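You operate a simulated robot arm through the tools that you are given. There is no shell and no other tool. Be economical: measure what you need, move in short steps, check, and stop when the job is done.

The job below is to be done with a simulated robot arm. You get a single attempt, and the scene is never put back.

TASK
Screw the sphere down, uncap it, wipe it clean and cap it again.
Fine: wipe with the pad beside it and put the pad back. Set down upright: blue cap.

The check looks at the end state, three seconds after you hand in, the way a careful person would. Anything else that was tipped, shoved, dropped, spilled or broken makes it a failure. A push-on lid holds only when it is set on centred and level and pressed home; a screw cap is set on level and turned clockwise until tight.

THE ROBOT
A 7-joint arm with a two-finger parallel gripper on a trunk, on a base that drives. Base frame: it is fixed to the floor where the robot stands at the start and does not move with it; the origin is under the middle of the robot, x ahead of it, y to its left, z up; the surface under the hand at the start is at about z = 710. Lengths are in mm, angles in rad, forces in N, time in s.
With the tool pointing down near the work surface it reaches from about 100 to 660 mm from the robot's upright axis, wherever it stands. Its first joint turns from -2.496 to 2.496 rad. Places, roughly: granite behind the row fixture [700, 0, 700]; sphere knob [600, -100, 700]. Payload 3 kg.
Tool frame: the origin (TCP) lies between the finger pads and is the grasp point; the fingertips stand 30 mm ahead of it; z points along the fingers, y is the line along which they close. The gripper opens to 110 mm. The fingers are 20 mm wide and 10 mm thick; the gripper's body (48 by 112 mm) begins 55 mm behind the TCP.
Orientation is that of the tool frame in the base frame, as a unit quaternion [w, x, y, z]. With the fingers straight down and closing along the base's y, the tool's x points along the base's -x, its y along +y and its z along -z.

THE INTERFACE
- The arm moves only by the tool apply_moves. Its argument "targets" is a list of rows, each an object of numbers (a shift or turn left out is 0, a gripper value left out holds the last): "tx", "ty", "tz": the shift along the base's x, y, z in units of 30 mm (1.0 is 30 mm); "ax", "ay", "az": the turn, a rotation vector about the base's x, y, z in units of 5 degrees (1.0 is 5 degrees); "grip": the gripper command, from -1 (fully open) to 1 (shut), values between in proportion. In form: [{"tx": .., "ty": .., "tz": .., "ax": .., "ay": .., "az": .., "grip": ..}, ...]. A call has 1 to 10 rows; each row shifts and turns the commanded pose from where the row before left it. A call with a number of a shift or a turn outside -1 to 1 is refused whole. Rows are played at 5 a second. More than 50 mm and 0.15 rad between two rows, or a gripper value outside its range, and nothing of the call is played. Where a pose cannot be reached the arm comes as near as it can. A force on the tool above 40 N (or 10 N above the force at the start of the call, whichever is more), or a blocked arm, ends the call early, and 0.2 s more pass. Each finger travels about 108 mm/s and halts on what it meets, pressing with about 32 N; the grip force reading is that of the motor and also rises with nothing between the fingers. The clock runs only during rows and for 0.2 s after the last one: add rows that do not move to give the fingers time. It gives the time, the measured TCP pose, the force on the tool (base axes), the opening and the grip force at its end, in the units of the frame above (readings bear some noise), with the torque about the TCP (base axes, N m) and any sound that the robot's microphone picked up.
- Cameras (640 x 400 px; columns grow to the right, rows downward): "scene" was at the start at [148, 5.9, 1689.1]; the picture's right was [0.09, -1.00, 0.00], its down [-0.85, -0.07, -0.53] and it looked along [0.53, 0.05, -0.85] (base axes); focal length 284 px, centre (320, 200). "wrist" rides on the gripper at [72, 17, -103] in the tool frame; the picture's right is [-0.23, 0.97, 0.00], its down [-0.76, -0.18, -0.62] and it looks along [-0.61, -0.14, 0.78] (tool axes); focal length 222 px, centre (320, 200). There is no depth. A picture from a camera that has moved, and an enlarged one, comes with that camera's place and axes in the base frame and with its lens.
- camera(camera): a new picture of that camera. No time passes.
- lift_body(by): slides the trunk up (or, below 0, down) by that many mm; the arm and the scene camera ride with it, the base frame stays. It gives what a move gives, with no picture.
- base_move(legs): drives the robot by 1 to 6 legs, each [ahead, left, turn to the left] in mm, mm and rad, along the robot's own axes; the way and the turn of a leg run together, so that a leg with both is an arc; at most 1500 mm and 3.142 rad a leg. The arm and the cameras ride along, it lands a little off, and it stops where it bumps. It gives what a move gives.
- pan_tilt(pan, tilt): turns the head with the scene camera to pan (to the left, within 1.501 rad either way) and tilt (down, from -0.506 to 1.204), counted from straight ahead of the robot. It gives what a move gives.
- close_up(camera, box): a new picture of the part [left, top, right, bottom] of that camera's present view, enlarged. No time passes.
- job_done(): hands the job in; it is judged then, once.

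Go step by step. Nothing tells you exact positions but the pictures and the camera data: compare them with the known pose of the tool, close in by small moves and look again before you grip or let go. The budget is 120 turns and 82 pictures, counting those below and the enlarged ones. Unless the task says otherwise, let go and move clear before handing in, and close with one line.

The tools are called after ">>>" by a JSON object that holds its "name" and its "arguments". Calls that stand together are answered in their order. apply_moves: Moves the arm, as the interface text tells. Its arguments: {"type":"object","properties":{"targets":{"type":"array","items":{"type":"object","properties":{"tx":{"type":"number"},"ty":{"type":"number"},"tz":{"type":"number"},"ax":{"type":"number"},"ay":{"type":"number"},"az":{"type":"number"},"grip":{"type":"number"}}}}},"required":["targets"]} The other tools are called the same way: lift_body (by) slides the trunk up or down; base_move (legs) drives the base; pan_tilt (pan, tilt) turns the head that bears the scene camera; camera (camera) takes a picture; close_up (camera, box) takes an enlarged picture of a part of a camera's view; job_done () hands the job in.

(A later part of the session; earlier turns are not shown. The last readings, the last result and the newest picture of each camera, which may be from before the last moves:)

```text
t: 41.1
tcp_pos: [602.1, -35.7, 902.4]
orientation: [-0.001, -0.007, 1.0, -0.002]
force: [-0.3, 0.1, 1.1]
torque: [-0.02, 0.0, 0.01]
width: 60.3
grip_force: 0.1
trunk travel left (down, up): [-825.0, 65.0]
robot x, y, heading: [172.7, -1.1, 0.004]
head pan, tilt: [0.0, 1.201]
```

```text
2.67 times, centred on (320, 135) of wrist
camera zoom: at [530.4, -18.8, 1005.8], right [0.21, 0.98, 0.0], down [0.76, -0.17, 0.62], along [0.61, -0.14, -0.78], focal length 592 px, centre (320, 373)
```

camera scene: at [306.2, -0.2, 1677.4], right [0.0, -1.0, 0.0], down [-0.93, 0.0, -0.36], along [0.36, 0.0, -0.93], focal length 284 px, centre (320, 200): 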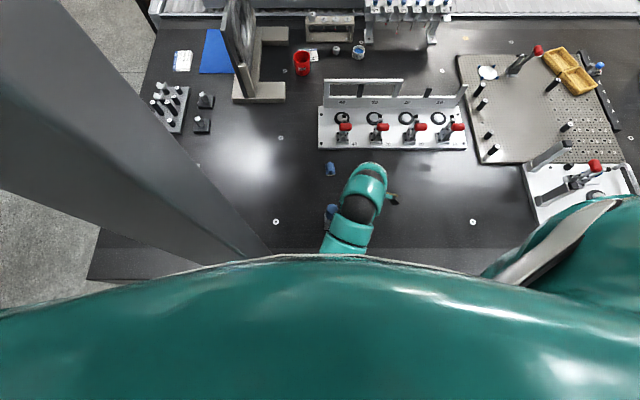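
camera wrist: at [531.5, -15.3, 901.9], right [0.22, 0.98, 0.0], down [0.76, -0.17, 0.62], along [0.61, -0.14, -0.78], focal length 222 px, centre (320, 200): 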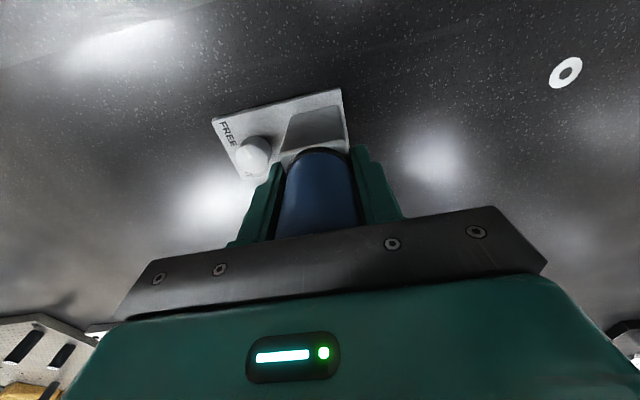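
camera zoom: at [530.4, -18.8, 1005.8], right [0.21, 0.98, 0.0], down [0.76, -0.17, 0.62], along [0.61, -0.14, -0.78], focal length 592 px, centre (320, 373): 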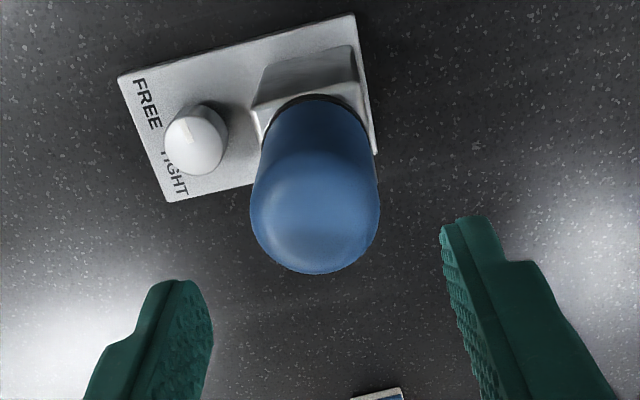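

The base now matches its original corners, with the knob at about (601, -91) pointing toward the robot. Next I'll set up the tilted hand at yaw +40° for clockwise strokes.

>>> {"name": "apply_moves", "arguments": {"targets": [{"az": 1, "tx": 0.08, "ty": -0.28, "grip": 0.164}, {"az": 1, "tx": 0.08, "ty": -0.28}, {"az": 1, "tx": 0.08, "ty": -0.28}, {"az": 1, "tx": 0.08, "ty": -0.28}, {"az": 1, "tx": 0.08, "ty": -0.28}, {"az": 1, "tx": 0.08, "ty": -0.28}, {"az": 1, "tx": 0.08, "ty": -0.28}, {"az": 1, "tx": 0.08, "ty": -0.28}, {"az": 1, "tx": 0.08, "ty": -0.28}, {"az": 1, "tx": 0.08, "ty": -0.3}]}}

>>> {"name": "apply_moves", "arguments": {"targets": [{"az": 1, "tz": -0.14}, {"az": 1, "tz": -0.14}, {"az": 1, "tz": -0.14}, {"az": 1, "tz": -0.14}, {"az": 1, "tz": -0.14}, {"az": 1, "tz": -0.14}, {"az": 1, "tz": -0.14}, {"az": 1, "tz": -0.14}, {"az": 1, "tz": -0.14}, {"az": 1, "tz": -0.14}]}}

>>> {"name": "apply_moves", "arguments": {"targets": [{"az": 1}, {"az": 1}, {"az": 1}, {"az": 1}, {"az": 1}, {"az": 1}, {"ax": 0.766, "ay": 0.643, "tz": -0.2}, {"ax": 0.766, "ay": 0.643, "tz": -0.2}, {"ax": 0.766, "ay": 0.643, "tz": -0.2}, {"ax": 0.766, "ay": 0.643, "tz": -0.2}]}}

>>> {"name": "apply_moves", "arguments": {"targets": [{"ax": 0.766, "ay": 0.643, "tz": -0.3}, {"ax": 0.766, "ay": 0.643, "tz": -0.3}, {"tz": -0.3}, {"tz": -0.3}, {}]}}

>>> {"name": "close_up", "arguments": {"camera": "wrist", "box": [200, 70, 440, 220]}}

```text
t: 43.3
tcp_pos: [624.5, -123.6, 903.3]
orientation: [0.001, -0.429, 0.903, -0.002]
force: [0.2, 0.4, -0.3]
torque: [0.01, 0.01, -0.01]
width: 45.8
grip_force: 0.0
trunk travel left (down, up): [-825.0, 65.0]
robot x, y, heading: [166.3, -1.0, -0.0]
head pan, tilt: [0.0, 1.201]
```

```text
t: 45.5
tcp_pos: [624.7, -122.4, 862.6]
orientation: [-0.002, 0.77, -0.638, 0.0]
force: [0.4, 0.6, 0.1]
torque: [-0.01, 0.0, 0.0]
width: 46.1
grip_force: 0.0
trunk travel left (down, up): [-825.0, 65.0]
robot x, y, heading: [172.3, -3.9, 0.003]
head pan, tilt: [0.0, 1.201]
```

```text
t: 47.7
tcp_pos: [625.1, -122.9, 837.9]
orientation: [-0.077, 0.895, -0.409, -0.157]
force: [-0.6, 0.3, 0.1]
torque: [0.04, -0.02, -0.02]
width: 45.7
grip_force: 0.0
trunk travel left (down, up): [-825.0, 65.0]
robot x, y, heading: [170.3, -4.0, 0.0]
head pan, tilt: [0.0, 1.201]
```

```text
t: 48.9
tcp_pos: [624.9, -121.9, 802.8]
orientation: [-0.112, 0.878, -0.403, -0.232]
force: [-0.2, 0.5, -0.4]
torque: [0.0, -0.02, 0.0]
width: 46.0
grip_force: 0.1
trunk travel left (down, up): [-825.0, 65.0]
robot x, y, heading: [170.5, -1.6, -0.002]
head pan, tilt: [0.0, 1.201]
```

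```text
2.67 times, centred on (320, 145) of wrist
camera zoom: at [686.1, -219.5, 855.3], right [-0.87, -0.48, 0.1], down [-0.1, 0.37, 0.92], along [-0.48, 0.79, -0.37], focal length 592 px, centre (320, 347)
```

zoom: 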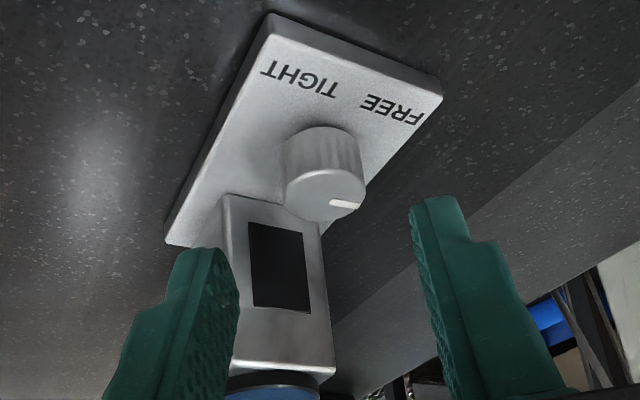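

>>> {"name": "apply_moves", "arguments": {"targets": [{"tx": -0.163, "ty": 0.223, "tz": -0.57}, {"tx": -0.163, "ty": 0.223, "tz": -0.57}, {"tx": -0.163, "ty": 0.223, "tz": -0.57}, {}]}}

>>> {"name": "close_up", "arguments": {"camera": "wrist", "box": [240, 90, 400, 190]}}

```text
t: 49.9
tcp_pos: [610.6, -102.7, 750.8]
orientation: [-0.112, 0.878, -0.403, -0.232]
force: [0.2, -2.5, 7.8]
torque: [-0.14, 0.2, 0.0]
width: 47.0
grip_force: 0.4
trunk travel left (down, up): [-825.0, 65.0]
robot x, y, heading: [173.9, 0.3, -0.001]
head pan, tilt: [0.0, 1.201]
```

```text
4.00 times, centred on (320, 140) of wrist
camera zoom: at [672.1, -199.4, 804.6], right [-0.87, -0.48, 0.1], down [-0.1, 0.37, 0.92], along [-0.48, 0.79, -0.37], focal length 888 px, centre (320, 440)
```

zoom: 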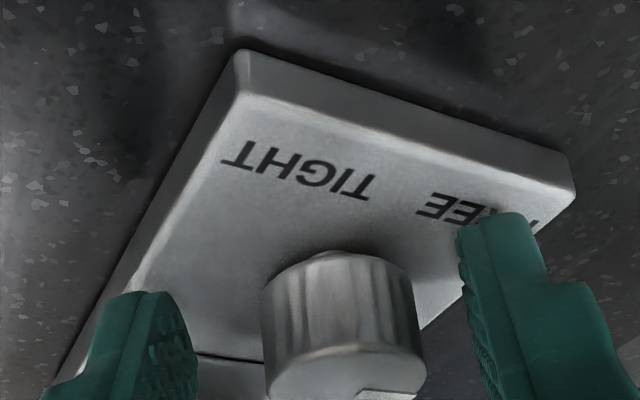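

A finger is lightly touching, so I'll lift 2 mm, shift 3 mm toward the knob centre and close.

>>> {"name": "apply_moves", "arguments": {"targets": [{"tz": 0.07, "tx": -0.09, "ty": -0.05}, {"grip": 0.4}, {"grip": 0.6}, {"grip": 0.8}, {}, {}]}}

```text
t: 51.3
tcp_pos: [606.4, -102.7, 752.8]
orientation: [-0.112, 0.878, -0.403, -0.233]
force: [0.4, 1.0, 0.3]
torque: [-0.14, 0.07, 0.01]
width: 25.1
grip_force: 31.5
trunk travel left (down, up): [-825.0, 65.0]
robot x, y, heading: [171.8, -2.2, 0.001]
head pan, tilt: [0.0, 1.201]
```

Gripped without force. Now the first clockwise stroke, 80° in two halves.

>>> {"name": "apply_moves", "arguments": {"targets": [{"az": -1, "tx": -0.031, "ty": -0.024}, {"az": -1, "tx": -0.033, "ty": -0.021}, {"az": -1, "tx": -0.035, "ty": -0.018}, {"az": -1, "tx": -0.036, "ty": -0.015}, {"az": -1, "tx": -0.038, "ty": -0.012}, {"az": -1, "tx": -0.038, "ty": -0.008}, {"az": -1, "tx": -0.039, "ty": -0.005}, {"az": -1, "tx": -0.039, "ty": -0.002}]}}

>>> {"name": "apply_moves", "arguments": {"targets": [{"az": -1, "tx": -0.039, "ty": 0.002}, {"az": -1, "tx": -0.039, "ty": 0.005}, {"az": -1, "tx": -0.038, "ty": 0.008}, {"az": -1, "tx": -0.038, "ty": 0.012}, {"az": -1, "tx": -0.036, "ty": 0.015}, {"az": -1, "tx": -0.035, "ty": 0.018}, {"az": -1, "tx": -0.033, "ty": 0.021}, {"az": -1, "tx": -0.031, "ty": 0.024}, {}]}}

>>> {"name": "close_up", "arguments": {"camera": "wrist", "box": [200, 70, 440, 220]}}

```text
t: 53.1
tcp_pos: [596.8, -107.4, 750.7]
orientation: [-0.185, 0.686, -0.68, -0.18]
force: [6.2, 1.4, 18.4]
torque: [0.16, -0.06, -0.1]
width: 25.0
grip_force: 31.7
trunk travel left (down, up): [-825.0, 65.0]
robot x, y, heading: [171.1, -0.3, 0.002]
head pan, tilt: [0.0, 1.201]
```

```text
t: 55.1
tcp_pos: [588.9, -103.6, 752.8]
orientation: [0.235, -0.413, 0.874, 0.105]
force: [-3.1, 0.9, 11.0]
torque: [0.45, -0.01, 0.04]
width: 25.0
grip_force: 31.9
trunk travel left (down, up): [-825.0, 65.0]
robot x, y, heading: [172.0, -0.2, 0.007]
head pan, tilt: [0.0, 1.201]
```

```text
2.67 times, centred on (320, 145) of wrist
camera zoom: at [502.9, -179.7, 805.7], right [-0.63, 0.77, 0.1], down [0.35, 0.16, 0.92], along [0.69, 0.61, -0.37], focal length 592 px, centre (320, 347)
```

zoom: 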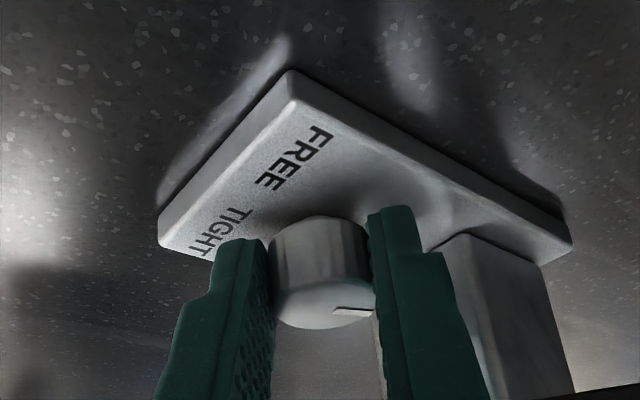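

The knob turned about 80° clockwise and the base stayed put. I'll release, lift over the knob, yaw back +80° and grip again.

>>> {"name": "apply_moves", "arguments": {"targets": [{"grip": 0.25}, {}, {"tz": 0.7}, {"az": 1, "tx": 0.031, "ty": -0.024}, {"az": 1, "tx": 0.033, "ty": -0.021}, {"az": 1, "tx": 0.035, "ty": -0.018}, {"az": 1, "tx": 0.036, "ty": -0.015}, {"az": 1, "tx": 0.038, "ty": -0.012}, {"az": 1, "tx": 0.038, "ty": -0.008}, {"az": 1, "tx": 0.039, "ty": -0.005}]}}

>>> {"name": "apply_moves", "arguments": {"targets": [{"az": 1, "tx": 0.039, "ty": -0.002}, {"az": 1, "tx": 0.039, "ty": 0.002}, {"az": 1, "tx": 0.039, "ty": 0.005}, {"az": 1, "tx": 0.038, "ty": 0.008}, {"az": 1, "tx": 0.038, "ty": 0.012}, {"az": 1, "tx": 0.036, "ty": 0.015}, {"az": 1, "tx": 0.035, "ty": 0.018}, {"az": 1, "tx": 0.033, "ty": 0.021}, {"az": 1, "tx": 0.031, "ty": 0.024}, {}]}}

>>> {"name": "close_up", "arguments": {"camera": "wrist", "box": [200, 70, 440, 220]}}

```text
t: 57.3
tcp_pos: [596.1, -105.8, 772.8]
orientation: [0.191, -0.658, 0.708, 0.173]
force: [-0.1, 0.7, -0.2]
torque: [0.0, -0.02, 0.0]
width: 41.3
grip_force: 0.1
trunk travel left (down, up): [-825.0, 65.0]
robot x, y, heading: [170.4, -0.5, 0.005]
head pan, tilt: [0.0, 1.201]
```

```text
t: 59.5
tcp_pos: [607.2, -102.6, 772.2]
orientation: [-0.112, 0.878, -0.403, -0.233]
force: [0.4, 0.3, -0.7]
torque: [0.01, 0.02, 0.01]
width: 41.4
grip_force: 0.1
trunk travel left (down, up): [-825.0, 65.0]
robot x, y, heading: [173.1, 0.8, 0.003]
head pan, tilt: [0.0, 1.201]
```

```text
2.67 times, centred on (320, 145) of wrist
camera zoom: at [668.5, -200.5, 826.1], right [-0.87, -0.48, 0.1], down [-0.1, 0.38, 0.92], along [-0.49, 0.79, -0.37], focal length 592 px, centre (320, 347)
```

zoom: 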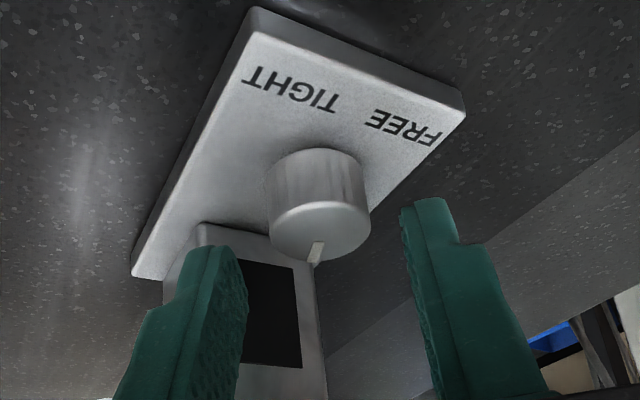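

Pointer now faces the block. I'll go down, grip and do stroke two.

>>> {"name": "apply_moves", "arguments": {"targets": [{"tz": -0.35}, {"tz": -0.3}, {"grip": 0.5}, {"grip": 0.8}, {}, {}]}}

>>> {"name": "apply_moves", "arguments": {"targets": [{"az": -1, "tx": -0.031, "ty": -0.024}, {"az": -1, "tx": -0.033, "ty": -0.021}, {"az": -1, "tx": -0.035, "ty": -0.018}, {"az": -1, "tx": -0.036, "ty": -0.015}, {"az": -1, "tx": -0.038, "ty": -0.012}, {"az": -1, "tx": -0.038, "ty": -0.008}, {"az": -1, "tx": -0.039, "ty": -0.005}, {"az": -1, "tx": -0.039, "ty": -0.002}]}}

>>> {"name": "apply_moves", "arguments": {"targets": [{"az": -1, "tx": -0.039, "ty": 0.002}, {"az": -1, "tx": -0.039, "ty": 0.005}, {"az": -1, "tx": -0.038, "ty": 0.008}, {"az": -1, "tx": -0.038, "ty": 0.012}, {"az": -1, "tx": -0.036, "ty": 0.015}, {"az": -1, "tx": -0.035, "ty": 0.018}, {"az": -1, "tx": -0.033, "ty": 0.021}, {"az": -1, "tx": -0.031, "ty": 0.024}, {}]}}

>>> {"name": "close_up", "arguments": {"camera": "wrist", "box": [200, 70, 440, 220]}}

```text
t: 60.9
tcp_pos: [607.8, -102.7, 753.5]
orientation: [-0.112, 0.878, -0.403, -0.233]
force: [-0.7, -1.8, 0.7]
torque: [-0.2, 0.14, 0.06]
width: 25.1
grip_force: 31.7
trunk travel left (down, up): [-825.0, 65.0]
robot x, y, heading: [172.0, 1.7, 0.001]
head pan, tilt: [0.0, 1.201]
```

```text
t: 62.7
tcp_pos: [598.0, -106.4, 752.9]
orientation: [-0.186, 0.687, -0.68, -0.179]
force: [11.4, 2.7, 5.5]
torque: [0.02, -0.1, 0.02]
width: 25.2
grip_force: 31.9
trunk travel left (down, up): [-825.0, 65.0]
robot x, y, heading: [168.6, -0.3, 0.004]
head pan, tilt: [0.0, 1.201]
```

```text
t: 64.7
tcp_pos: [589.0, -105.5, 753.4]
orientation: [0.235, -0.412, 0.874, 0.106]
force: [7.5, -4.9, -0.2]
torque: [-0.21, 0.42, 0.04]
width: 25.1
grip_force: 32.1
trunk travel left (down, up): [-825.0, 65.0]
robot x, y, heading: [169.1, -0.6, -0.002]
head pan, tilt: [0.0, 1.201]
```

```text
2.67 times, centred on (320, 145) of wrist
camera zoom: at [502.9, -180.2, 806.7], right [-0.63, 0.77, 0.11], down [0.35, 0.16, 0.92], along [0.69, 0.61, -0.38], focal length 592 px, centre (320, 347)
```

zoom: 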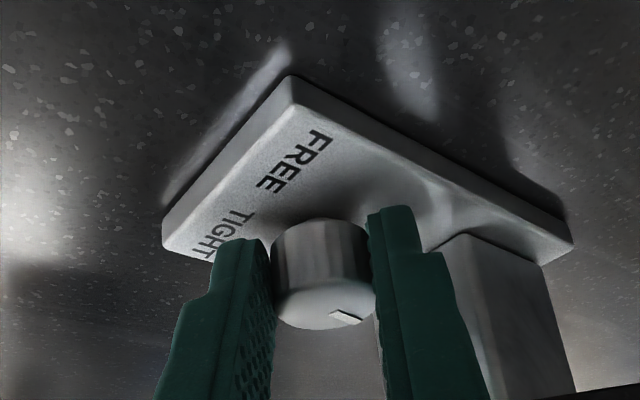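

The pointer moved only about 20 to 25° this stroke, so the fingers slipped while the base held still. The screw may be tightening. I'll release, yaw back and check the pointer.

>>> {"name": "apply_moves", "arguments": {"targets": [{"grip": 0.25}, {}, {"tz": 0.7}, {"az": 1, "tx": 0.031, "ty": -0.024}, {"az": 1, "tx": 0.033, "ty": -0.021}, {"az": 1, "tx": 0.035, "ty": -0.018}, {"az": 1, "tx": 0.036, "ty": -0.015}, {"az": 1, "tx": 0.038, "ty": -0.012}, {"az": 1, "tx": 0.038, "ty": -0.008}, {"az": 1, "tx": 0.039, "ty": -0.005}]}}

>>> {"name": "apply_moves", "arguments": {"targets": [{"az": 1, "tx": 0.039, "ty": -0.002}, {"az": 1, "tx": 0.039, "ty": 0.002}, {"az": 1, "tx": 0.039, "ty": 0.005}, {"az": 1, "tx": 0.038, "ty": 0.008}, {"az": 1, "tx": 0.038, "ty": 0.012}, {"az": 1, "tx": 0.036, "ty": 0.015}, {"az": 1, "tx": 0.035, "ty": 0.018}, {"az": 1, "tx": 0.033, "ty": 0.021}, {"az": 1, "tx": 0.031, "ty": 0.024}, {}]}}

>>> {"name": "close_up", "arguments": {"camera": "wrist", "box": [240, 90, 400, 190]}}

```text
t: 66.9
tcp_pos: [596.8, -106.0, 773.7]
orientation: [0.194, -0.657, 0.708, 0.172]
force: [0.1, -0.3, -0.4]
torque: [-0.02, -0.02, -0.01]
width: 41.2
grip_force: 0.1
trunk travel left (down, up): [-825.0, 65.0]
robot x, y, heading: [173.0, -2.5, 0.003]
head pan, tilt: [0.0, 1.201]
```

```text
t: 69.1
tcp_pos: [605.7, -102.1, 774.9]
orientation: [-0.112, 0.878, -0.403, -0.234]
force: [0.4, 0.1, 0.5]
torque: [0.02, 0.0, -0.01]
width: 41.6
grip_force: 0.2
trunk travel left (down, up): [-825.0, 65.0]
robot x, y, heading: [170.6, 0.2, -0.0]
head pan, tilt: [0.0, 1.201]
```

```text
4.00 times, centred on (320, 140) of wrist
camera zoom: at [668.1, -200.2, 828.2], right [-0.87, -0.48, 0.1], down [-0.1, 0.37, 0.92], along [-0.49, 0.79, -0.37], focal length 888 px, centre (320, 440)
```

zoom: 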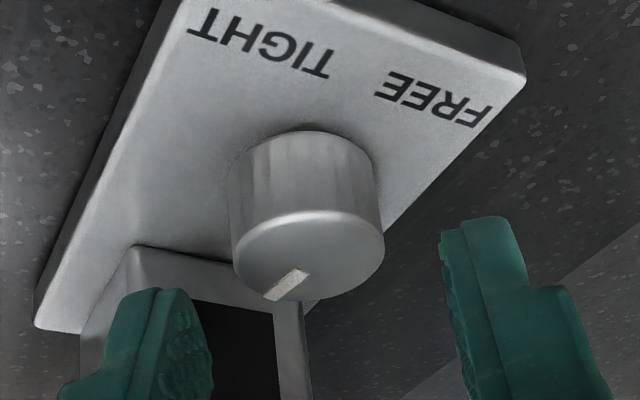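

Resistance reached about 0.17 N·m with the base unmoved, so it seems clamped now. To be sure, I'll re-grip a bit deeper and make another clockwise pull.

>>> {"name": "apply_moves", "arguments": {"targets": [{"tz": -0.4, "tx": 0.03}, {"tz": -0.37}, {"grip": 0.5}, {"grip": 1.0}, {}, {}, {}]}}

>>> {"name": "apply_moves", "arguments": {"targets": [{"az": -0.5, "tx": -0.0155, "ty": -0.012}, {"az": -0.5, "tx": -0.0155, "ty": -0.012}, {"az": -0.5, "tx": -0.0165, "ty": -0.0105}, {"az": -0.5, "tx": -0.0165, "ty": -0.0105}, {"az": -0.5, "tx": -0.0175, "ty": -0.009}, {"az": -0.5, "tx": -0.0175, "ty": -0.009}, {"az": -0.5, "tx": -0.018, "ty": -0.0075}, {"az": -0.5, "tx": -0.018, "ty": -0.0075}]}}

>>> {"name": "close_up", "arguments": {"camera": "wrist", "box": [240, 90, 400, 190]}}

```text
t: 70.7
tcp_pos: [606.6, -102.2, 751.4]
orientation: [-0.112, 0.878, -0.403, -0.232]
force: [-1.5, -2.2, 0.4]
torque: [-0.24, 0.23, 0.06]
width: 24.9
grip_force: 32.4
trunk travel left (down, up): [-825.0, 65.0]
robot x, y, heading: [168.5, -5.0, -0.0]
head pan, tilt: [0.0, 1.201]
```

```text
t: 72.5
tcp_pos: [601.3, -106.1, 751.2]
orientation: [-0.152, 0.794, -0.549, -0.21]
force: [-0.5, 2.5, 10.1]
torque: [-0.09, 0.28, 0.2]
width: 25.4
grip_force: 32.5
trunk travel left (down, up): [-825.0, 65.0]
robot x, y, heading: [170.0, 2.5, -0.0]
head pan, tilt: [0.0, 1.201]
```

```text
4.00 times, centred on (320, 140) of wrist
camera zoom: at [627.5, -217.5, 804.8], right [-0.98, -0.16, 0.1], down [0.03, 0.38, 0.92], along [-0.18, 0.91, -0.37], focal length 888 px, centre (320, 440)
```

zoom: 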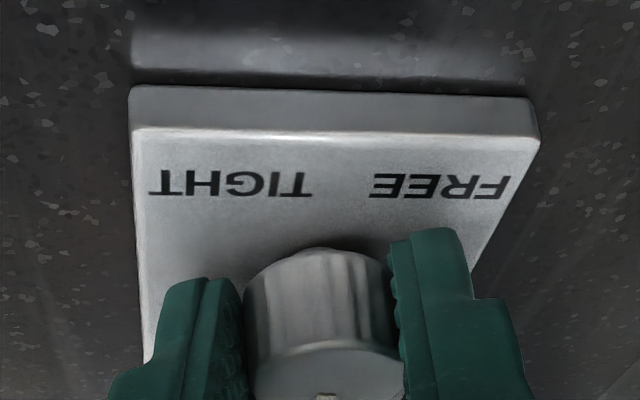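

The knob resists at about 0.2 N·m and no longer follows, so it feels tight. I'll complete this stroke and compare the pointer with the end of the last one.

>>> {"name": "apply_moves", "arguments": {"targets": [{"az": -1, "tx": -0.038, "ty": -0.012}, {"az": -1, "tx": -0.038, "ty": -0.008}, {"az": -1, "tx": -0.039, "ty": -0.005}, {"az": -1, "tx": -0.039, "ty": -0.002}, {"az": -1, "tx": -0.039, "ty": 0.002}, {"az": -1, "tx": -0.039, "ty": 0.005}, {"az": -1, "tx": -0.038, "ty": 0.008}, {"az": -1, "tx": -0.038, "ty": 0.012}, {"az": -1, "tx": -0.036, "ty": 0.015}, {"az": -1, "tx": -0.035, "ty": 0.018}]}}

>>> {"name": "apply_moves", "arguments": {"targets": [{"az": -1, "tx": -0.033, "ty": 0.021}, {"az": -1, "tx": -0.031, "ty": 0.024}, {}]}}

>>> {"name": "close_up", "arguments": {"camera": "wrist", "box": [200, 70, 440, 220]}}

```text
t: 74.7
tcp_pos: [590.0, -105.7, 750.9]
orientation: [0.225, -0.489, 0.833, 0.126]
force: [-8.8, 0.8, 5.5]
torque: [-0.14, 0.38, 0.55]
width: 25.5
grip_force: 31.7
trunk travel left (down, up): [-825.0, 65.0]
robot x, y, heading: [172.0, -0.3, -0.003]
head pan, tilt: [0.0, 1.201]
```

```text
t: 75.5
tcp_pos: [589.3, -104.2, 752.9]
orientation: [0.235, -0.413, 0.873, 0.106]
force: [-5.4, 2.0, 0.0]
torque: [0.04, 0.25, 0.25]
width: 24.9
grip_force: 31.9
trunk travel left (down, up): [-825.0, 65.0]
robot x, y, heading: [172.4, 2.7, -0.007]
head pan, tilt: [0.0, 1.201]
```

```text
2.67 times, centred on (320, 145) of wrist
camera zoom: at [503.6, -179.4, 804.6], right [-0.63, 0.77, 0.1], down [0.35, 0.16, 0.92], along [0.69, 0.61, -0.37], focal length 592 px, centre (320, 347)
```

zoom: 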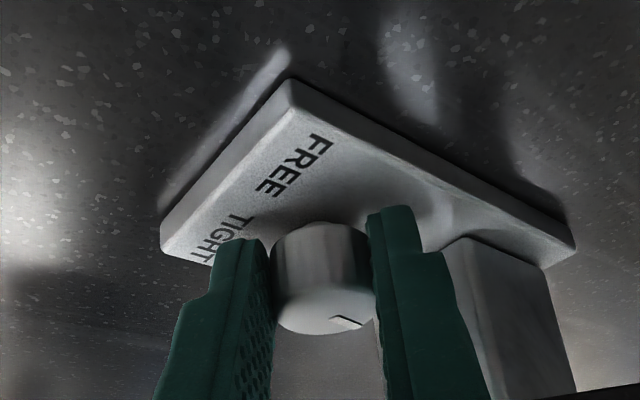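

The pointer did not move at 0.55 N·m, so the sphere is screwed tight and its base is fixed. I'll release, back off, straighten up and go above the cap.

>>> {"name": "apply_moves", "arguments": {"targets": [{"grip": 0.25}, {}, {"tx": -0.21, "ty": -0.26, "tz": 0.58}, {"tx": -0.21, "ty": -0.26, "tz": 0.58}, {"tx": -0.21, "ty": -0.26, "tz": 0.58}, {"tz": 1}, {"tz": 1}, {"tz": 0.6}]}}

>>> {"name": "apply_moves", "arguments": {"targets": [{"ax": -0.766, "ay": 0.643}, {"ax": -0.766, "ay": 0.643}, {"ax": -0.766, "ay": 0.643}, {"ax": -0.766, "ay": 0.643}, {"ax": -0.766, "ay": 0.643}, {"ax": -0.766, "ay": 0.643, "grip": -0.3}, {"az": -1}, {"az": -1}, {"az": -1}, {"az": -1}]}}

>>> {"name": "apply_moves", "arguments": {"targets": [{"az": -1, "tx": 0.2, "ty": 0.45}, {"az": -1, "tx": 0.2, "ty": 0.45}, {"az": -1, "tx": 0.2, "ty": 0.45}, {"az": -1, "tx": 0.2, "ty": 0.45}, {"az": -1, "tx": 0.2, "ty": 0.45}, {"az": -1, "tx": 0.1, "ty": 0.45}]}}

>>> {"name": "camera", "arguments": {"camera": "wrist"}}

```text
t: 77.3
tcp_pos: [571.7, -128.7, 880.7]
orientation: [0.235, -0.413, 0.873, 0.106]
force: [0.1, -0.2, 0.1]
torque: [0.01, 0.02, 0.01]
width: 41.0
grip_force: 0.0
trunk travel left (down, up): [-825.0, 65.0]
robot x, y, heading: [174.8, 0.2, -0.003]
head pan, tilt: [0.0, 1.201]
```

```text
t: 79.5
tcp_pos: [571.9, -126.5, 880.8]
orientation: [0.0, -0.265, 0.964, -0.002]
force: [-0.3, -0.1, 0.4]
torque: [0.01, -0.05, 0.03]
width: 71.5
grip_force: 0.2
trunk travel left (down, up): [-825.0, 65.0]
robot x, y, heading: [171.5, 0.4, 0.001]
head pan, tilt: [0.0, 1.201]
```

```text
t: 80.9
tcp_pos: [605.3, -46.1, 880.0]
orientation: [-0.001, -0.005, 1.0, -0.002]
force: [-0.1, 0.2, -0.3]
torque: [0.0, 0.0, 0.03]
width: 71.7
grip_force: 0.0
trunk travel left (down, up): [-825.0, 65.0]
robot x, y, heading: [170.5, 0.6, -0.002]
head pan, tilt: [0.0, 1.201]
```

```text
36 pictures are left
camera wrist: at [533.3, -27.7, 984.2], right [0.22, 0.98, 0.0], down [0.76, -0.17, 0.62], along [0.61, -0.14, -0.78], focal length 222 px, centre (320, 200)
```

wrist: 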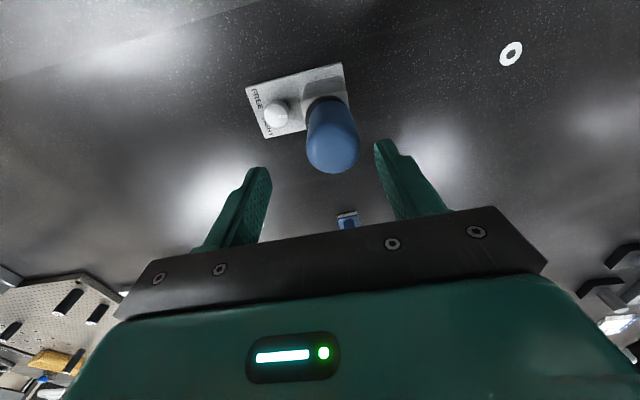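

The cap axis is at about (600.5, -35.5). I'll centre, descend to TCP z≈808 and close on the cap.

>>> {"name": "apply_moves", "arguments": {"targets": [{"tx": -0.15, "ty": 0.35}, {"tz": -0.8}, {"tz": -0.8}, {"tz": -0.8}, {}, {"grip": 0.0}, {"grip": 0.2}, {"grip": 0.4}, {}, {}]}}

>>> {"name": "close_up", "arguments": {"camera": "wrist", "box": [200, 60, 440, 210]}}

```text
t: 83.1
tcp_pos: [599.4, -37.5, 808.6]
orientation: [0.0, -0.005, 1.0, -0.002]
force: [1.1, -15.2, 0.4]
torque: [-0.68, -0.22, -0.36]
width: 39.6
grip_force: 31.6
trunk travel left (down, up): [-825.0, 65.0]
robot x, y, heading: [170.4, 3.1, 0.0]
head pan, tilt: [0.0, 1.201]
```

```text
2.67 times, centred on (320, 135) of wrist
camera zoom: at [527.6, -19.3, 912.2], right [0.22, 0.98, -0.01], down [0.76, -0.17, 0.62], along [0.61, -0.14, -0.78], focal length 592 px, centre (320, 373)
```

zoom: 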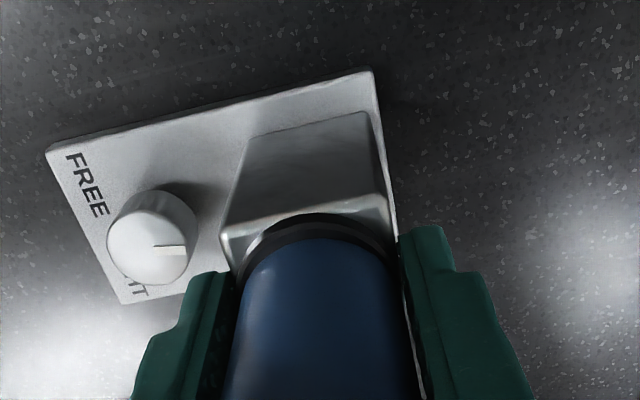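

The clamped base pushes back at 15 N sideways because I'm slightly off in y. I'll shift to relieve that.

>>> {"name": "apply_moves", "arguments": {"targets": [{"ty": -0.08}, {}]}}

```text
t: 83.7
tcp_pos: [599.4, -36.4, 808.8]
orientation: [-0.002, -0.007, 1.0, -0.001]
force: [-3.3, -5.4, -12.4]
torque: [0.04, -0.5, -0.32]
width: 39.7
grip_force: 31.8
trunk travel left (down, up): [-825.0, 65.0]
robot x, y, heading: [167.2, -0.0, 0.004]
head pan, tilt: [0.0, 1.201]
```

Now a gentle upward pull to see whether it is push-on or threaded.

>>> {"name": "apply_moves", "arguments": {"targets": [{"tz": 0.1}, {"tz": 0.1}, {}]}}

>>> {"name": "close_up", "arguments": {"camera": "wrist", "box": [200, 60, 440, 210]}}

```text
t: 84.5
tcp_pos: [600.9, -38.2, 815.2]
orientation: [-0.001, -0.009, 1.0, -0.001]
force: [-4.8, 9.2, -20.0]
torque: [0.19, 0.26, -0.24]
width: 40.0
grip_force: 32.0
trunk travel left (down, up): [-825.0, 65.0]
robot x, y, heading: [169.9, 2.2, 0.003]
head pan, tilt: [0.0, 1.201]
```

```text
2.67 times, centred on (320, 135) of wrist
camera zoom: at [528.5, -20.1, 918.7], right [0.21, 0.98, 0.0], down [0.77, -0.16, 0.62], along [0.61, -0.13, -0.78], focal length 592 px, centre (320, 373)
```

zoom: 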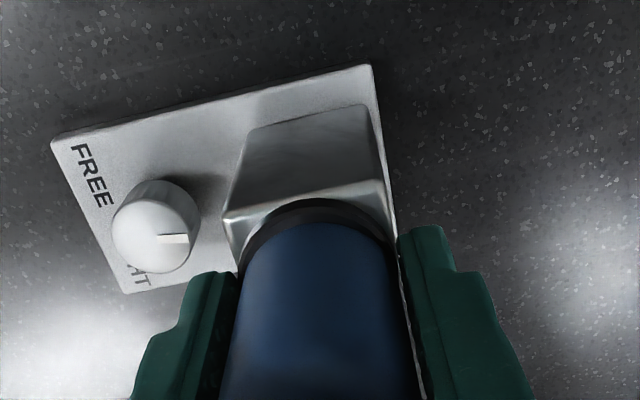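

>>> {"name": "apply_moves", "arguments": {"targets": [{"tz": 0.1}, {"tz": 0.1}, {"tz": 0.1}, {}]}}

>>> {"name": "close_up", "arguments": {"camera": "wrist", "box": [200, 60, 440, 210]}}

```text
t: 85.5
tcp_pos: [600.7, -37.3, 822.2]
orientation: [-0.001, -0.006, 1.0, -0.001]
force: [3.6, 9.7, -25.2]
torque: [0.24, -0.32, -0.03]
width: 38.0
grip_force: 32.0
trunk travel left (down, up): [-825.0, 65.0]
robot x, y, heading: [172.1, 2.1, 0.005]
head pan, tilt: [0.0, 1.201]
```

```text
2.67 times, centred on (320, 135) of wrist
camera zoom: at [529.4, -19.7, 926.7], right [0.22, 0.98, 0.0], down [0.77, -0.17, 0.62], along [0.61, -0.14, -0.78], focal length 592 px, centre (320, 373)
```

zoom: 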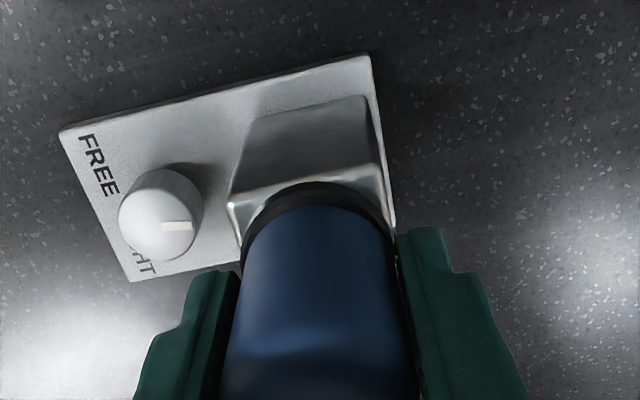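

The fingers slide up the cap at about 25 N, so the cap does not pull straight off. I'll re-grip low and turn counterclockwise to see if it is threaded.

>>> {"name": "apply_moves", "arguments": {"targets": [{"grip": 0.1}, {}, {"tz": -0.25}, {"tz": -0.22}, {}, {"grip": 0.6}, {}, {}, {}]}}

>>> {"name": "apply_moves", "arguments": {"targets": [{"az": 1}, {"az": 1}, {"az": 1}, {"az": 1}, {}]}}

>>> {"name": "apply_moves", "arguments": {"targets": [{"az": 1}, {"az": 1}, {"az": 1}, {"az": 1}, {"az": 1}, {"az": 1}, {"az": 1}, {"az": 1}, {}]}}

>>> {"name": "close_up", "arguments": {"camera": "wrist", "box": [200, 60, 440, 210]}}

```text
t: 87.5
tcp_pos: [599.2, -37.6, 810.8]
orientation: [-0.001, -0.007, 1.0, -0.002]
force: [-1.1, 8.0, 1.4]
torque: [0.44, 0.18, -0.19]
width: 39.6
grip_force: 32.0
trunk travel left (down, up): [-825.0, 65.0]
robot x, y, heading: [172.3, -1.0, 0.004]
head pan, tilt: [0.0, 1.201]
```

```text
t: 88.7
tcp_pos: [601.2, -36.7, 810.5]
orientation: [0.001, -0.181, 0.983, -0.002]
force: [9.5, 10.2, 7.5]
torque: [0.37, -0.05, -0.88]
width: 49.2
grip_force: 31.9
trunk travel left (down, up): [-825.0, 65.0]
robot x, y, heading: [176.5, -2.9, 0.001]
head pan, tilt: [0.0, 1.201]
```

```text
t: 89.5
tcp_pos: [604.1, -35.1, 810.7]
orientation: [0.003, -0.293, 0.956, 0.001]
force: [11.4, 11.3, -17.7]
torque: [0.42, -0.91, -0.75]
width: 54.0
grip_force: 31.6
trunk travel left (down, up): [-825.0, 65.0]
robot x, y, heading: [176.0, -2.9, 0.003]
head pan, tilt: [0.0, 1.201]
stopped in row 3: the force on the tool passed its limit at 42 N (the readings are from after the stop); the commanded pose is now the measured one
```

```text
2.67 times, centred on (320, 135) of wrist
camera zoom: at [533.9, -60.3, 913.2], right [-0.36, 0.93, 0.0], down [0.73, 0.28, 0.63], along [0.59, 0.23, -0.78], focal length 592 px, centre (320, 373)
```

zoom: 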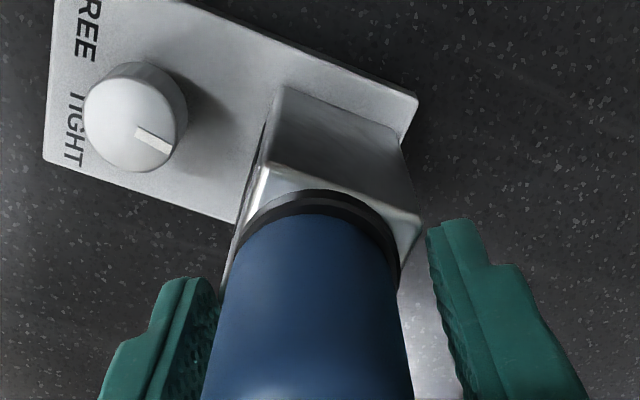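

The width jumped to 54 mm, so the fingertips were still on the square block and its top is higher than I thought, about z 787. I'll open, turn back, and grip the cap proper higher up.

>>> {"name": "apply_moves", "arguments": {"targets": [{"grip": -0.3}, {}, {"tz": 0.4}, {"tz": 0.3, "az": -1}, {"az": -1}, {"az": -1}, {"az": -1}, {"az": -1}, {"az": -1}, {"az": -0.7}]}}

>>> {"name": "close_up", "arguments": {"camera": "wrist", "box": [200, 60, 440, 210]}}

```text
t: 91.7
tcp_pos: [603.3, -35.7, 832.4]
orientation: [0.003, -0.005, 1.0, 0.0]
force: [0.3, 0.0, 0.5]
torque: [-0.02, 0.03, -0.05]
width: 71.5
grip_force: 0.0
trunk travel left (down, up): [-825.0, 65.0]
robot x, y, heading: [170.6, 0.1, 0.004]
head pan, tilt: [0.0, 1.201]
```

```text
2.67 times, centred on (320, 135) of wrist
camera zoom: at [529.8, -17.8, 935.9], right [0.22, 0.98, 0.0], down [0.76, -0.17, 0.63], along [0.61, -0.14, -0.78], focal length 592 px, centre (320, 373)
```

zoom: 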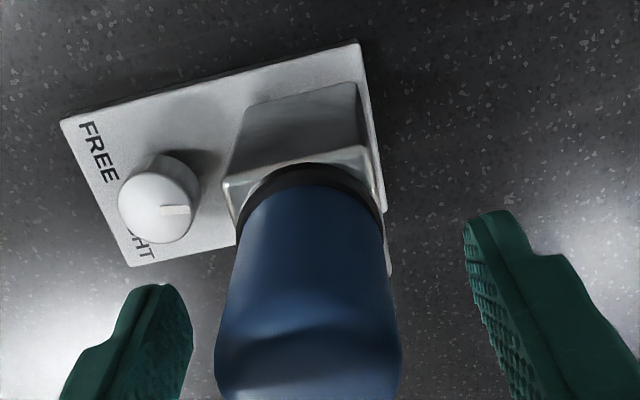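

>>> {"name": "apply_moves", "arguments": {"targets": [{"tx": -0.07, "ty": -0.07}, {"grip": 0.0}, {"grip": 0.3}, {"grip": 0.6}, {}, {}]}}

>>> {"name": "apply_moves", "arguments": {"targets": [{"az": 1}, {"az": 1}, {"az": 1}, {}]}}

>>> {"name": "close_up", "arguments": {"camera": "wrist", "box": [200, 60, 440, 210]}}

```text
t: 93.1
tcp_pos: [600.2, -38.0, 833.6]
orientation: [0.003, -0.006, 1.0, -0.001]
force: [-0.3, -0.6, 0.1]
torque: [-0.02, 0.04, 0.0]
width: 37.3
grip_force: 31.4
trunk travel left (down, up): [-825.0, 65.0]
robot x, y, heading: [170.3, 2.3, 0.002]
head pan, tilt: [0.0, 1.201]
```

```text
t: 94.1
tcp_pos: [599.9, -36.3, 832.4]
orientation: [0.005, -0.136, 0.991, 0.0]
force: [1.8, 3.1, 8.7]
torque: [0.19, 0.04, -0.04]
width: 37.2
grip_force: 32.1
trunk travel left (down, up): [-825.0, 65.0]
robot x, y, heading: [176.4, 1.1, 0.001]
head pan, tilt: [0.0, 1.201]
```

```text
2.67 times, centred on (320, 135) of wrist
camera zoom: at [524.9, -39.5, 935.4], right [-0.04, 1.0, 0.0], down [0.78, 0.03, 0.63], along [0.63, 0.03, -0.78], focal length 592 px, centre (320, 373)
```

zoom: 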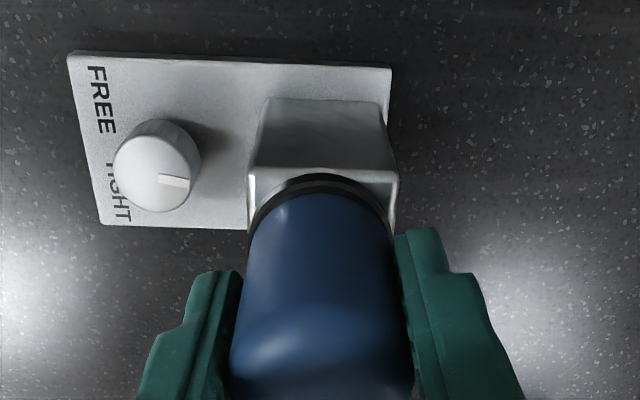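

The cap is 37 mm wide and turns easily, pushing up on the hand. I'll lift a little to test whether it is already coming free.

>>> {"name": "apply_moves", "arguments": {"targets": [{"tz": 0.1}, {"tz": 0.1}, {}]}}

```text
t: 94.9
tcp_pos: [600.1, -38.9, 839.4]
orientation: [0.003, -0.135, 0.991, -0.001]
force: [-0.2, 0.2, -0.8]
torque: [-0.01, -0.01, -0.04]
width: 36.9
grip_force: 31.7
trunk travel left (down, up): [-825.0, 65.0]
robot x, y, heading: [170.3, 2.7, 0.002]
head pan, tilt: [0.0, 1.201]
```

>>> {"name": "apply_moves", "arguments": {"targets": [{"tz": 0.3}, {"tz": 0.3}, {"tz": 0.3}, {}]}}

>>> {"name": "close_up", "arguments": {"camera": "wrist", "box": [200, 60, 440, 210]}}

```text
t: 95.9
tcp_pos: [600.5, -37.6, 866.4]
orientation: [0.003, -0.137, 0.991, 0.0]
force: [-0.6, 0.1, 0.6]
torque: [-0.03, 0.0, 0.03]
width: 37.3
grip_force: 32.2
trunk travel left (down, up): [-825.0, 65.0]
robot x, y, heading: [173.1, -2.4, 0.0]
head pan, tilt: [0.0, 1.201]
```

```text
2.67 times, centred on (320, 135) of wrist
camera zoom: at [525.2, -40.2, 968.6], right [-0.04, 1.0, 0.0], down [0.78, 0.03, 0.63], along [0.63, 0.03, -0.78], focal length 592 px, centre (320, 373)
```

zoom: 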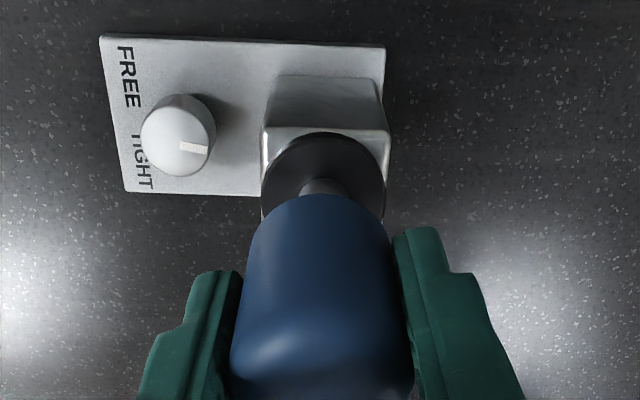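

The cap is coming off a post on a black flange. I'll lift it clear and carry it to free table at about (600, 110).

>>> {"name": "apply_moves", "arguments": {"targets": [{"tz": 0.8}, {"tz": 0.8}, {"tz": 0.8}, {"tz": 0.5}, {"ty": 0.8}, {"ty": 0.8}, {"ty": 0.8}, {"ty": 0.8}, {"ty": 0.8}, {"ty": 0.8}]}}

>>> {"name": "camera", "arguments": {"camera": "wrist"}}

>>> {"name": "camera", "arguments": {"camera": "scene"}}

```text
t: 98.1
tcp_pos: [597.9, 106.9, 951.5]
orientation: [0.003, -0.136, 0.991, -0.001]
force: [0.6, -0.2, 0.5]
torque: [0.04, -0.03, -0.01]
width: 37.3
grip_force: 32.2
trunk travel left (down, up): [-825.0, 65.0]
robot x, y, heading: [171.2, 6.4, 0.002]
head pan, tilt: [0.0, 1.201]
```

```text
28 pictures are left
camera wrist: at [524.4, 105.4, 1055.0], right [-0.04, 1.0, 0.0], down [0.78, 0.03, 0.63], along [0.63, 0.03, -0.78], focal length 222 px, centre (320, 200)
```

wrist: 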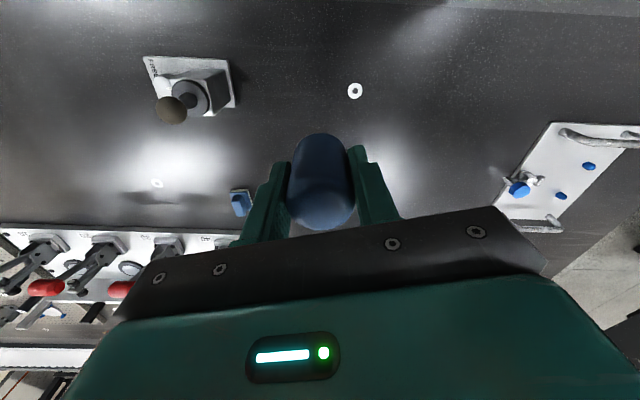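

```text
27 pictures are left
camera scene: at [306.6, 1.1, 1677.3], right [0.0, -1.0, 0.0], down [-0.93, 0.0, -0.36], along [0.36, 0.0, -0.93], focal length 284 px, centre (320, 200)
```

scene: 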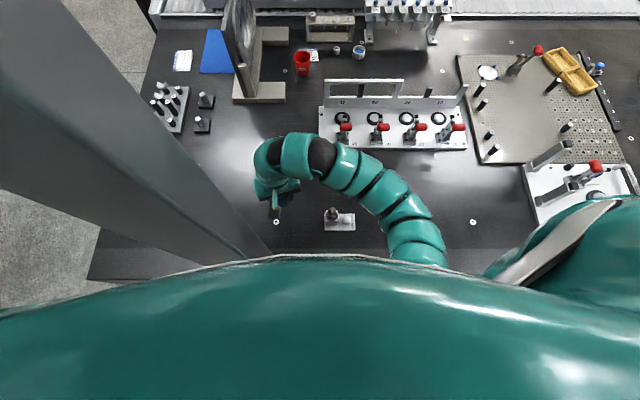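

The sphere is exposed: a brown, dirty ball on a stem. I'll lower the cap onto the table, slowly at the end.

>>> {"name": "apply_moves", "arguments": {"targets": [{"tz": -0.75}, {"tz": -0.75}, {"tz": -0.75}, {"tz": -0.75}, {"tz": -0.75}, {"tz": -0.75}, {"tz": -0.75}, {"tz": -0.5}, {}]}}

>>> {"name": "apply_moves", "arguments": {"targets": [{"tz": -0.1}, {"tz": -0.1}, {"tz": -0.1}, {"tz": -0.1}, {}]}}

```text
t: 100.1
tcp_pos: [598.9, 107.1, 779.4]
orientation: [0.003, -0.135, 0.991, 0.0]
force: [0.4, 0.4, -0.3]
torque: [-0.05, -0.01, 0.0]
width: 36.9
grip_force: 32.0
trunk travel left (down, up): [-825.0, 65.0]
robot x, y, heading: [168.5, -2.2, -0.002]
head pan, tilt: [0.0, 1.201]
```

```text
t: 101.3
tcp_pos: [598.4, 107.3, 767.3]
orientation: [0.004, -0.136, 0.991, 0.0]
force: [0.6, 0.1, 0.2]
torque: [-0.02, -0.01, 0.02]
width: 37.3
grip_force: 32.0
trunk travel left (down, up): [-825.0, 65.0]
robot x, y, heading: [171.8, -0.4, 0.003]
head pan, tilt: [0.0, 1.201]
```

>>> {"name": "apply_moves", "arguments": {"targets": [{"tz": -0.1}, {"tz": -0.1}, {"tz": -0.1}, {"tz": -0.1}, {}]}}

>>> {"name": "close_up", "arguments": {"camera": "wrist", "box": [200, 60, 440, 210]}}

```text
t: 102.5
tcp_pos: [599.2, 107.8, 754.9]
orientation: [0.003, -0.136, 0.991, -0.001]
force: [-1.5, 0.1, -0.6]
torque: [0.0, -0.01, -0.01]
width: 36.9
grip_force: 32.3
trunk travel left (down, up): [-825.0, 65.0]
robot x, y, heading: [173.4, 2.3, 0.005]
head pan, tilt: [0.0, 1.201]
```

```text
2.67 times, centred on (320, 135) of wrist
camera zoom: at [525.7, 105.1, 858.8], right [-0.04, 1.0, 0.0], down [0.78, 0.03, 0.63], along [0.63, 0.03, -0.78], focal length 592 px, centre (320, 373)
```

zoom: 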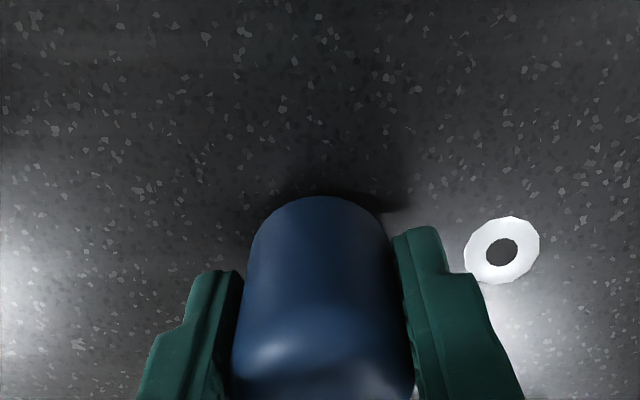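

>>> {"name": "apply_moves", "arguments": {"targets": [{"tz": -0.07}, {"tz": -0.07}, {"tz": -0.07}, {}]}}

```text
t: 103.5
tcp_pos: [599.0, 106.1, 749.9]
orientation: [0.002, -0.137, 0.991, -0.002]
force: [0.3, 0.1, 0.0]
torque: [-0.02, -0.02, -0.02]
width: 36.9
grip_force: 31.5
trunk travel left (down, up): [-825.0, 65.0]
robot x, y, heading: [169.3, 0.4, 0.002]
head pan, tilt: [0.0, 1.201]
```

>>> {"name": "apply_moves", "arguments": {"targets": [{"tz": -0.07}, {"tz": -0.07}, {}]}}

>>> {"name": "apply_moves", "arguments": {"targets": [{"tz": -0.07}, {"tz": -0.07}, {}]}}

>>> {"name": "close_up", "arguments": {"camera": "wrist", "box": [200, 60, 440, 210]}}

```text
t: 104.3
tcp_pos: [601.1, 106.2, 747.2]
orientation: [0.005, -0.136, 0.991, 0.0]
force: [0.0, -5.2, 29.5]
torque: [-0.03, 0.03, 0.03]
width: 37.1
grip_force: 31.4
trunk travel left (down, up): [-825.0, 65.0]
robot x, y, heading: [170.8, -0.7, -0.001]
head pan, tilt: [0.0, 1.201]
```

```text
t: 105.1
tcp_pos: [599.2, 105.6, 743.2]
orientation: [0.005, -0.135, 0.991, 0.0]
force: [2.8, -4.8, 25.2]
torque: [0.06, -0.17, -0.02]
width: 37.3
grip_force: 32.1
trunk travel left (down, up): [-825.0, 65.0]
robot x, y, heading: [171.9, -1.5, 0.001]
head pan, tilt: [0.0, 1.201]
```

```text
2.67 times, centred on (320, 135) of wrist
camera zoom: at [525.0, 104.3, 845.4], right [-0.04, 1.0, 0.0], down [0.78, 0.03, 0.63], along [0.63, 0.03, -0.78], focal length 592 px, centre (320, 373)
```

zoom: 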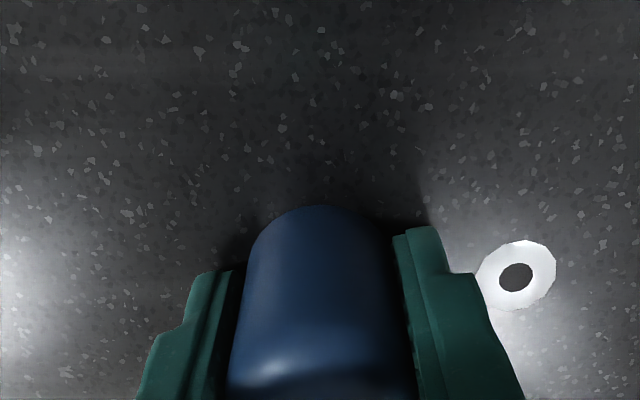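

The cap touched the table at TCP z≈748 and stands level. I'll release, rise, and look at it.

>>> {"name": "apply_moves", "arguments": {"targets": [{"tz": 0.03}, {"grip": 0.1}, {"grip": -0.2}, {}, {"tz": 0.6}, {"tz": 0.9}, {"tz": 0.9}, {"tz": 0.9}, {"tz": 0.9}, {"tz": 0.9}]}}

>>> {"name": "camera", "arguments": {"camera": "wrist"}}

```text
t: 107.3
tcp_pos: [598.8, 105.5, 893.8]
orientation: [0.003, -0.136, 0.991, -0.001]
force: [0.2, -0.5, -0.8]
torque: [0.02, 0.03, -0.04]
width: 66.1
grip_force: 0.1
trunk travel left (down, up): [-825.0, 65.0]
robot x, y, heading: [169.3, 1.2, 0.0]
head pan, tilt: [0.0, 1.201]
```

```text
24 pictures are left
camera wrist: at [525.1, 103.9, 998.1], right [-0.04, 1.0, 0.0], down [0.78, 0.03, 0.63], along [0.63, 0.03, -0.78], focal length 222 px, centre (320, 200)
```

wrist: 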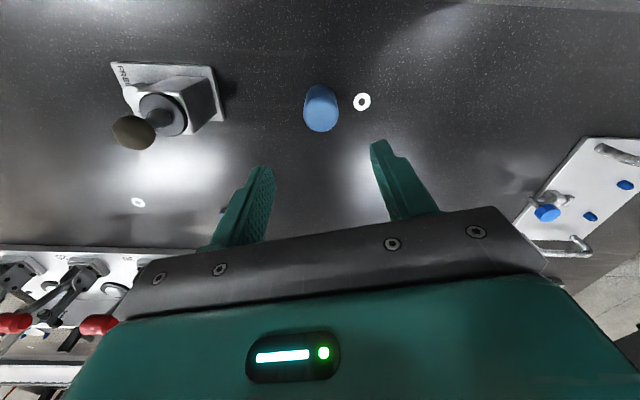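

The cap stands upright at (599, 106), and the ball centre is at about (599, -36, 831). Now over to the pad at about (803, -37) for a closer look.

>>> {"name": "apply_moves", "arguments": {"targets": [{"tx": 0.8, "ty": -0.59, "az": -0.78}, {"tx": 0.8, "ty": -0.59, "az": -0.78}, {"tx": 0.8, "ty": -0.59, "az": -0.78}, {"tx": 0.8, "ty": -0.59, "az": -0.78}, {"tx": 0.8, "ty": -0.59}, {"tx": 0.8, "ty": -0.59, "tz": -0.4}, {"tx": 0.8, "ty": -0.59, "tz": -0.6}, {"tx": 0.8, "ty": -0.59, "tz": -0.6}, {}]}}

>>> {"name": "close_up", "arguments": {"camera": "wrist", "box": [200, 60, 440, 210]}}

```text
t: 109.3
tcp_pos: [792.6, -37.5, 846.7]
orientation: [0.003, 0.0, 1.0, -0.002]
force: [-0.2, -0.5, 0.5]
torque: [-0.01, 0.03, 0.0]
width: 65.9
grip_force: 0.1
trunk travel left (down, up): [-825.0, 65.0]
robot x, y, heading: [169.1, 0.3, 0.003]
head pan, tilt: [0.0, 1.201]
```

```text
2.67 times, centred on (320, 135) of wrist
camera zoom: at [719.4, -18.8, 949.5], right [0.23, 0.97, 0.0], down [0.76, -0.18, 0.63], along [0.61, -0.14, -0.78], focal length 592 px, centre (320, 373)
```

zoom: 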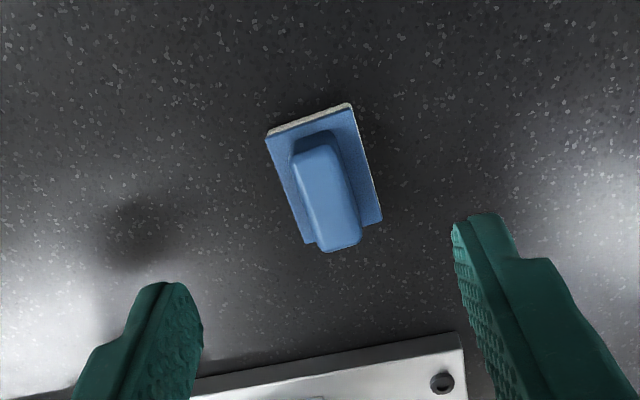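

The handle lies along x, with the pad centred at about (803, -35). I'll descend over it and grip at TCP z≈755.

>>> {"name": "apply_moves", "arguments": {"targets": [{"tx": 0.35, "ty": 0.07, "tz": -0.7, "grip": 0.1}, {"tz": -0.7}, {"tz": -0.7}, {"tz": -0.7}, {"tz": -0.25}, {}]}}

>>> {"name": "close_up", "arguments": {"camera": "wrist", "box": [200, 60, 440, 210]}}

```text
t: 110.7
tcp_pos: [802.0, -32.6, 754.7]
orientation: [0.003, 0.0, 1.0, 0.0]
force: [-0.6, 0.1, 0.2]
torque: [0.04, 0.01, 0.02]
width: 49.6
grip_force: 0.0
trunk travel left (down, up): [-825.0, 65.0]
robot x, y, heading: [169.5, 3.1, 0.001]
head pan, tilt: [0.0, 1.201]
```

```text
2.67 times, centred on (320, 135) of wrist
camera zoom: at [729.8, -14.8, 857.2], right [0.23, 0.97, 0.0], down [0.76, -0.18, 0.63], along [0.61, -0.14, -0.78], focal length 592 px, centre (320, 373)
```

zoom: 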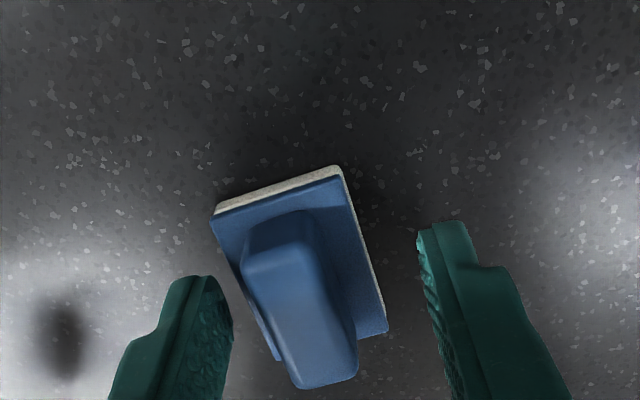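

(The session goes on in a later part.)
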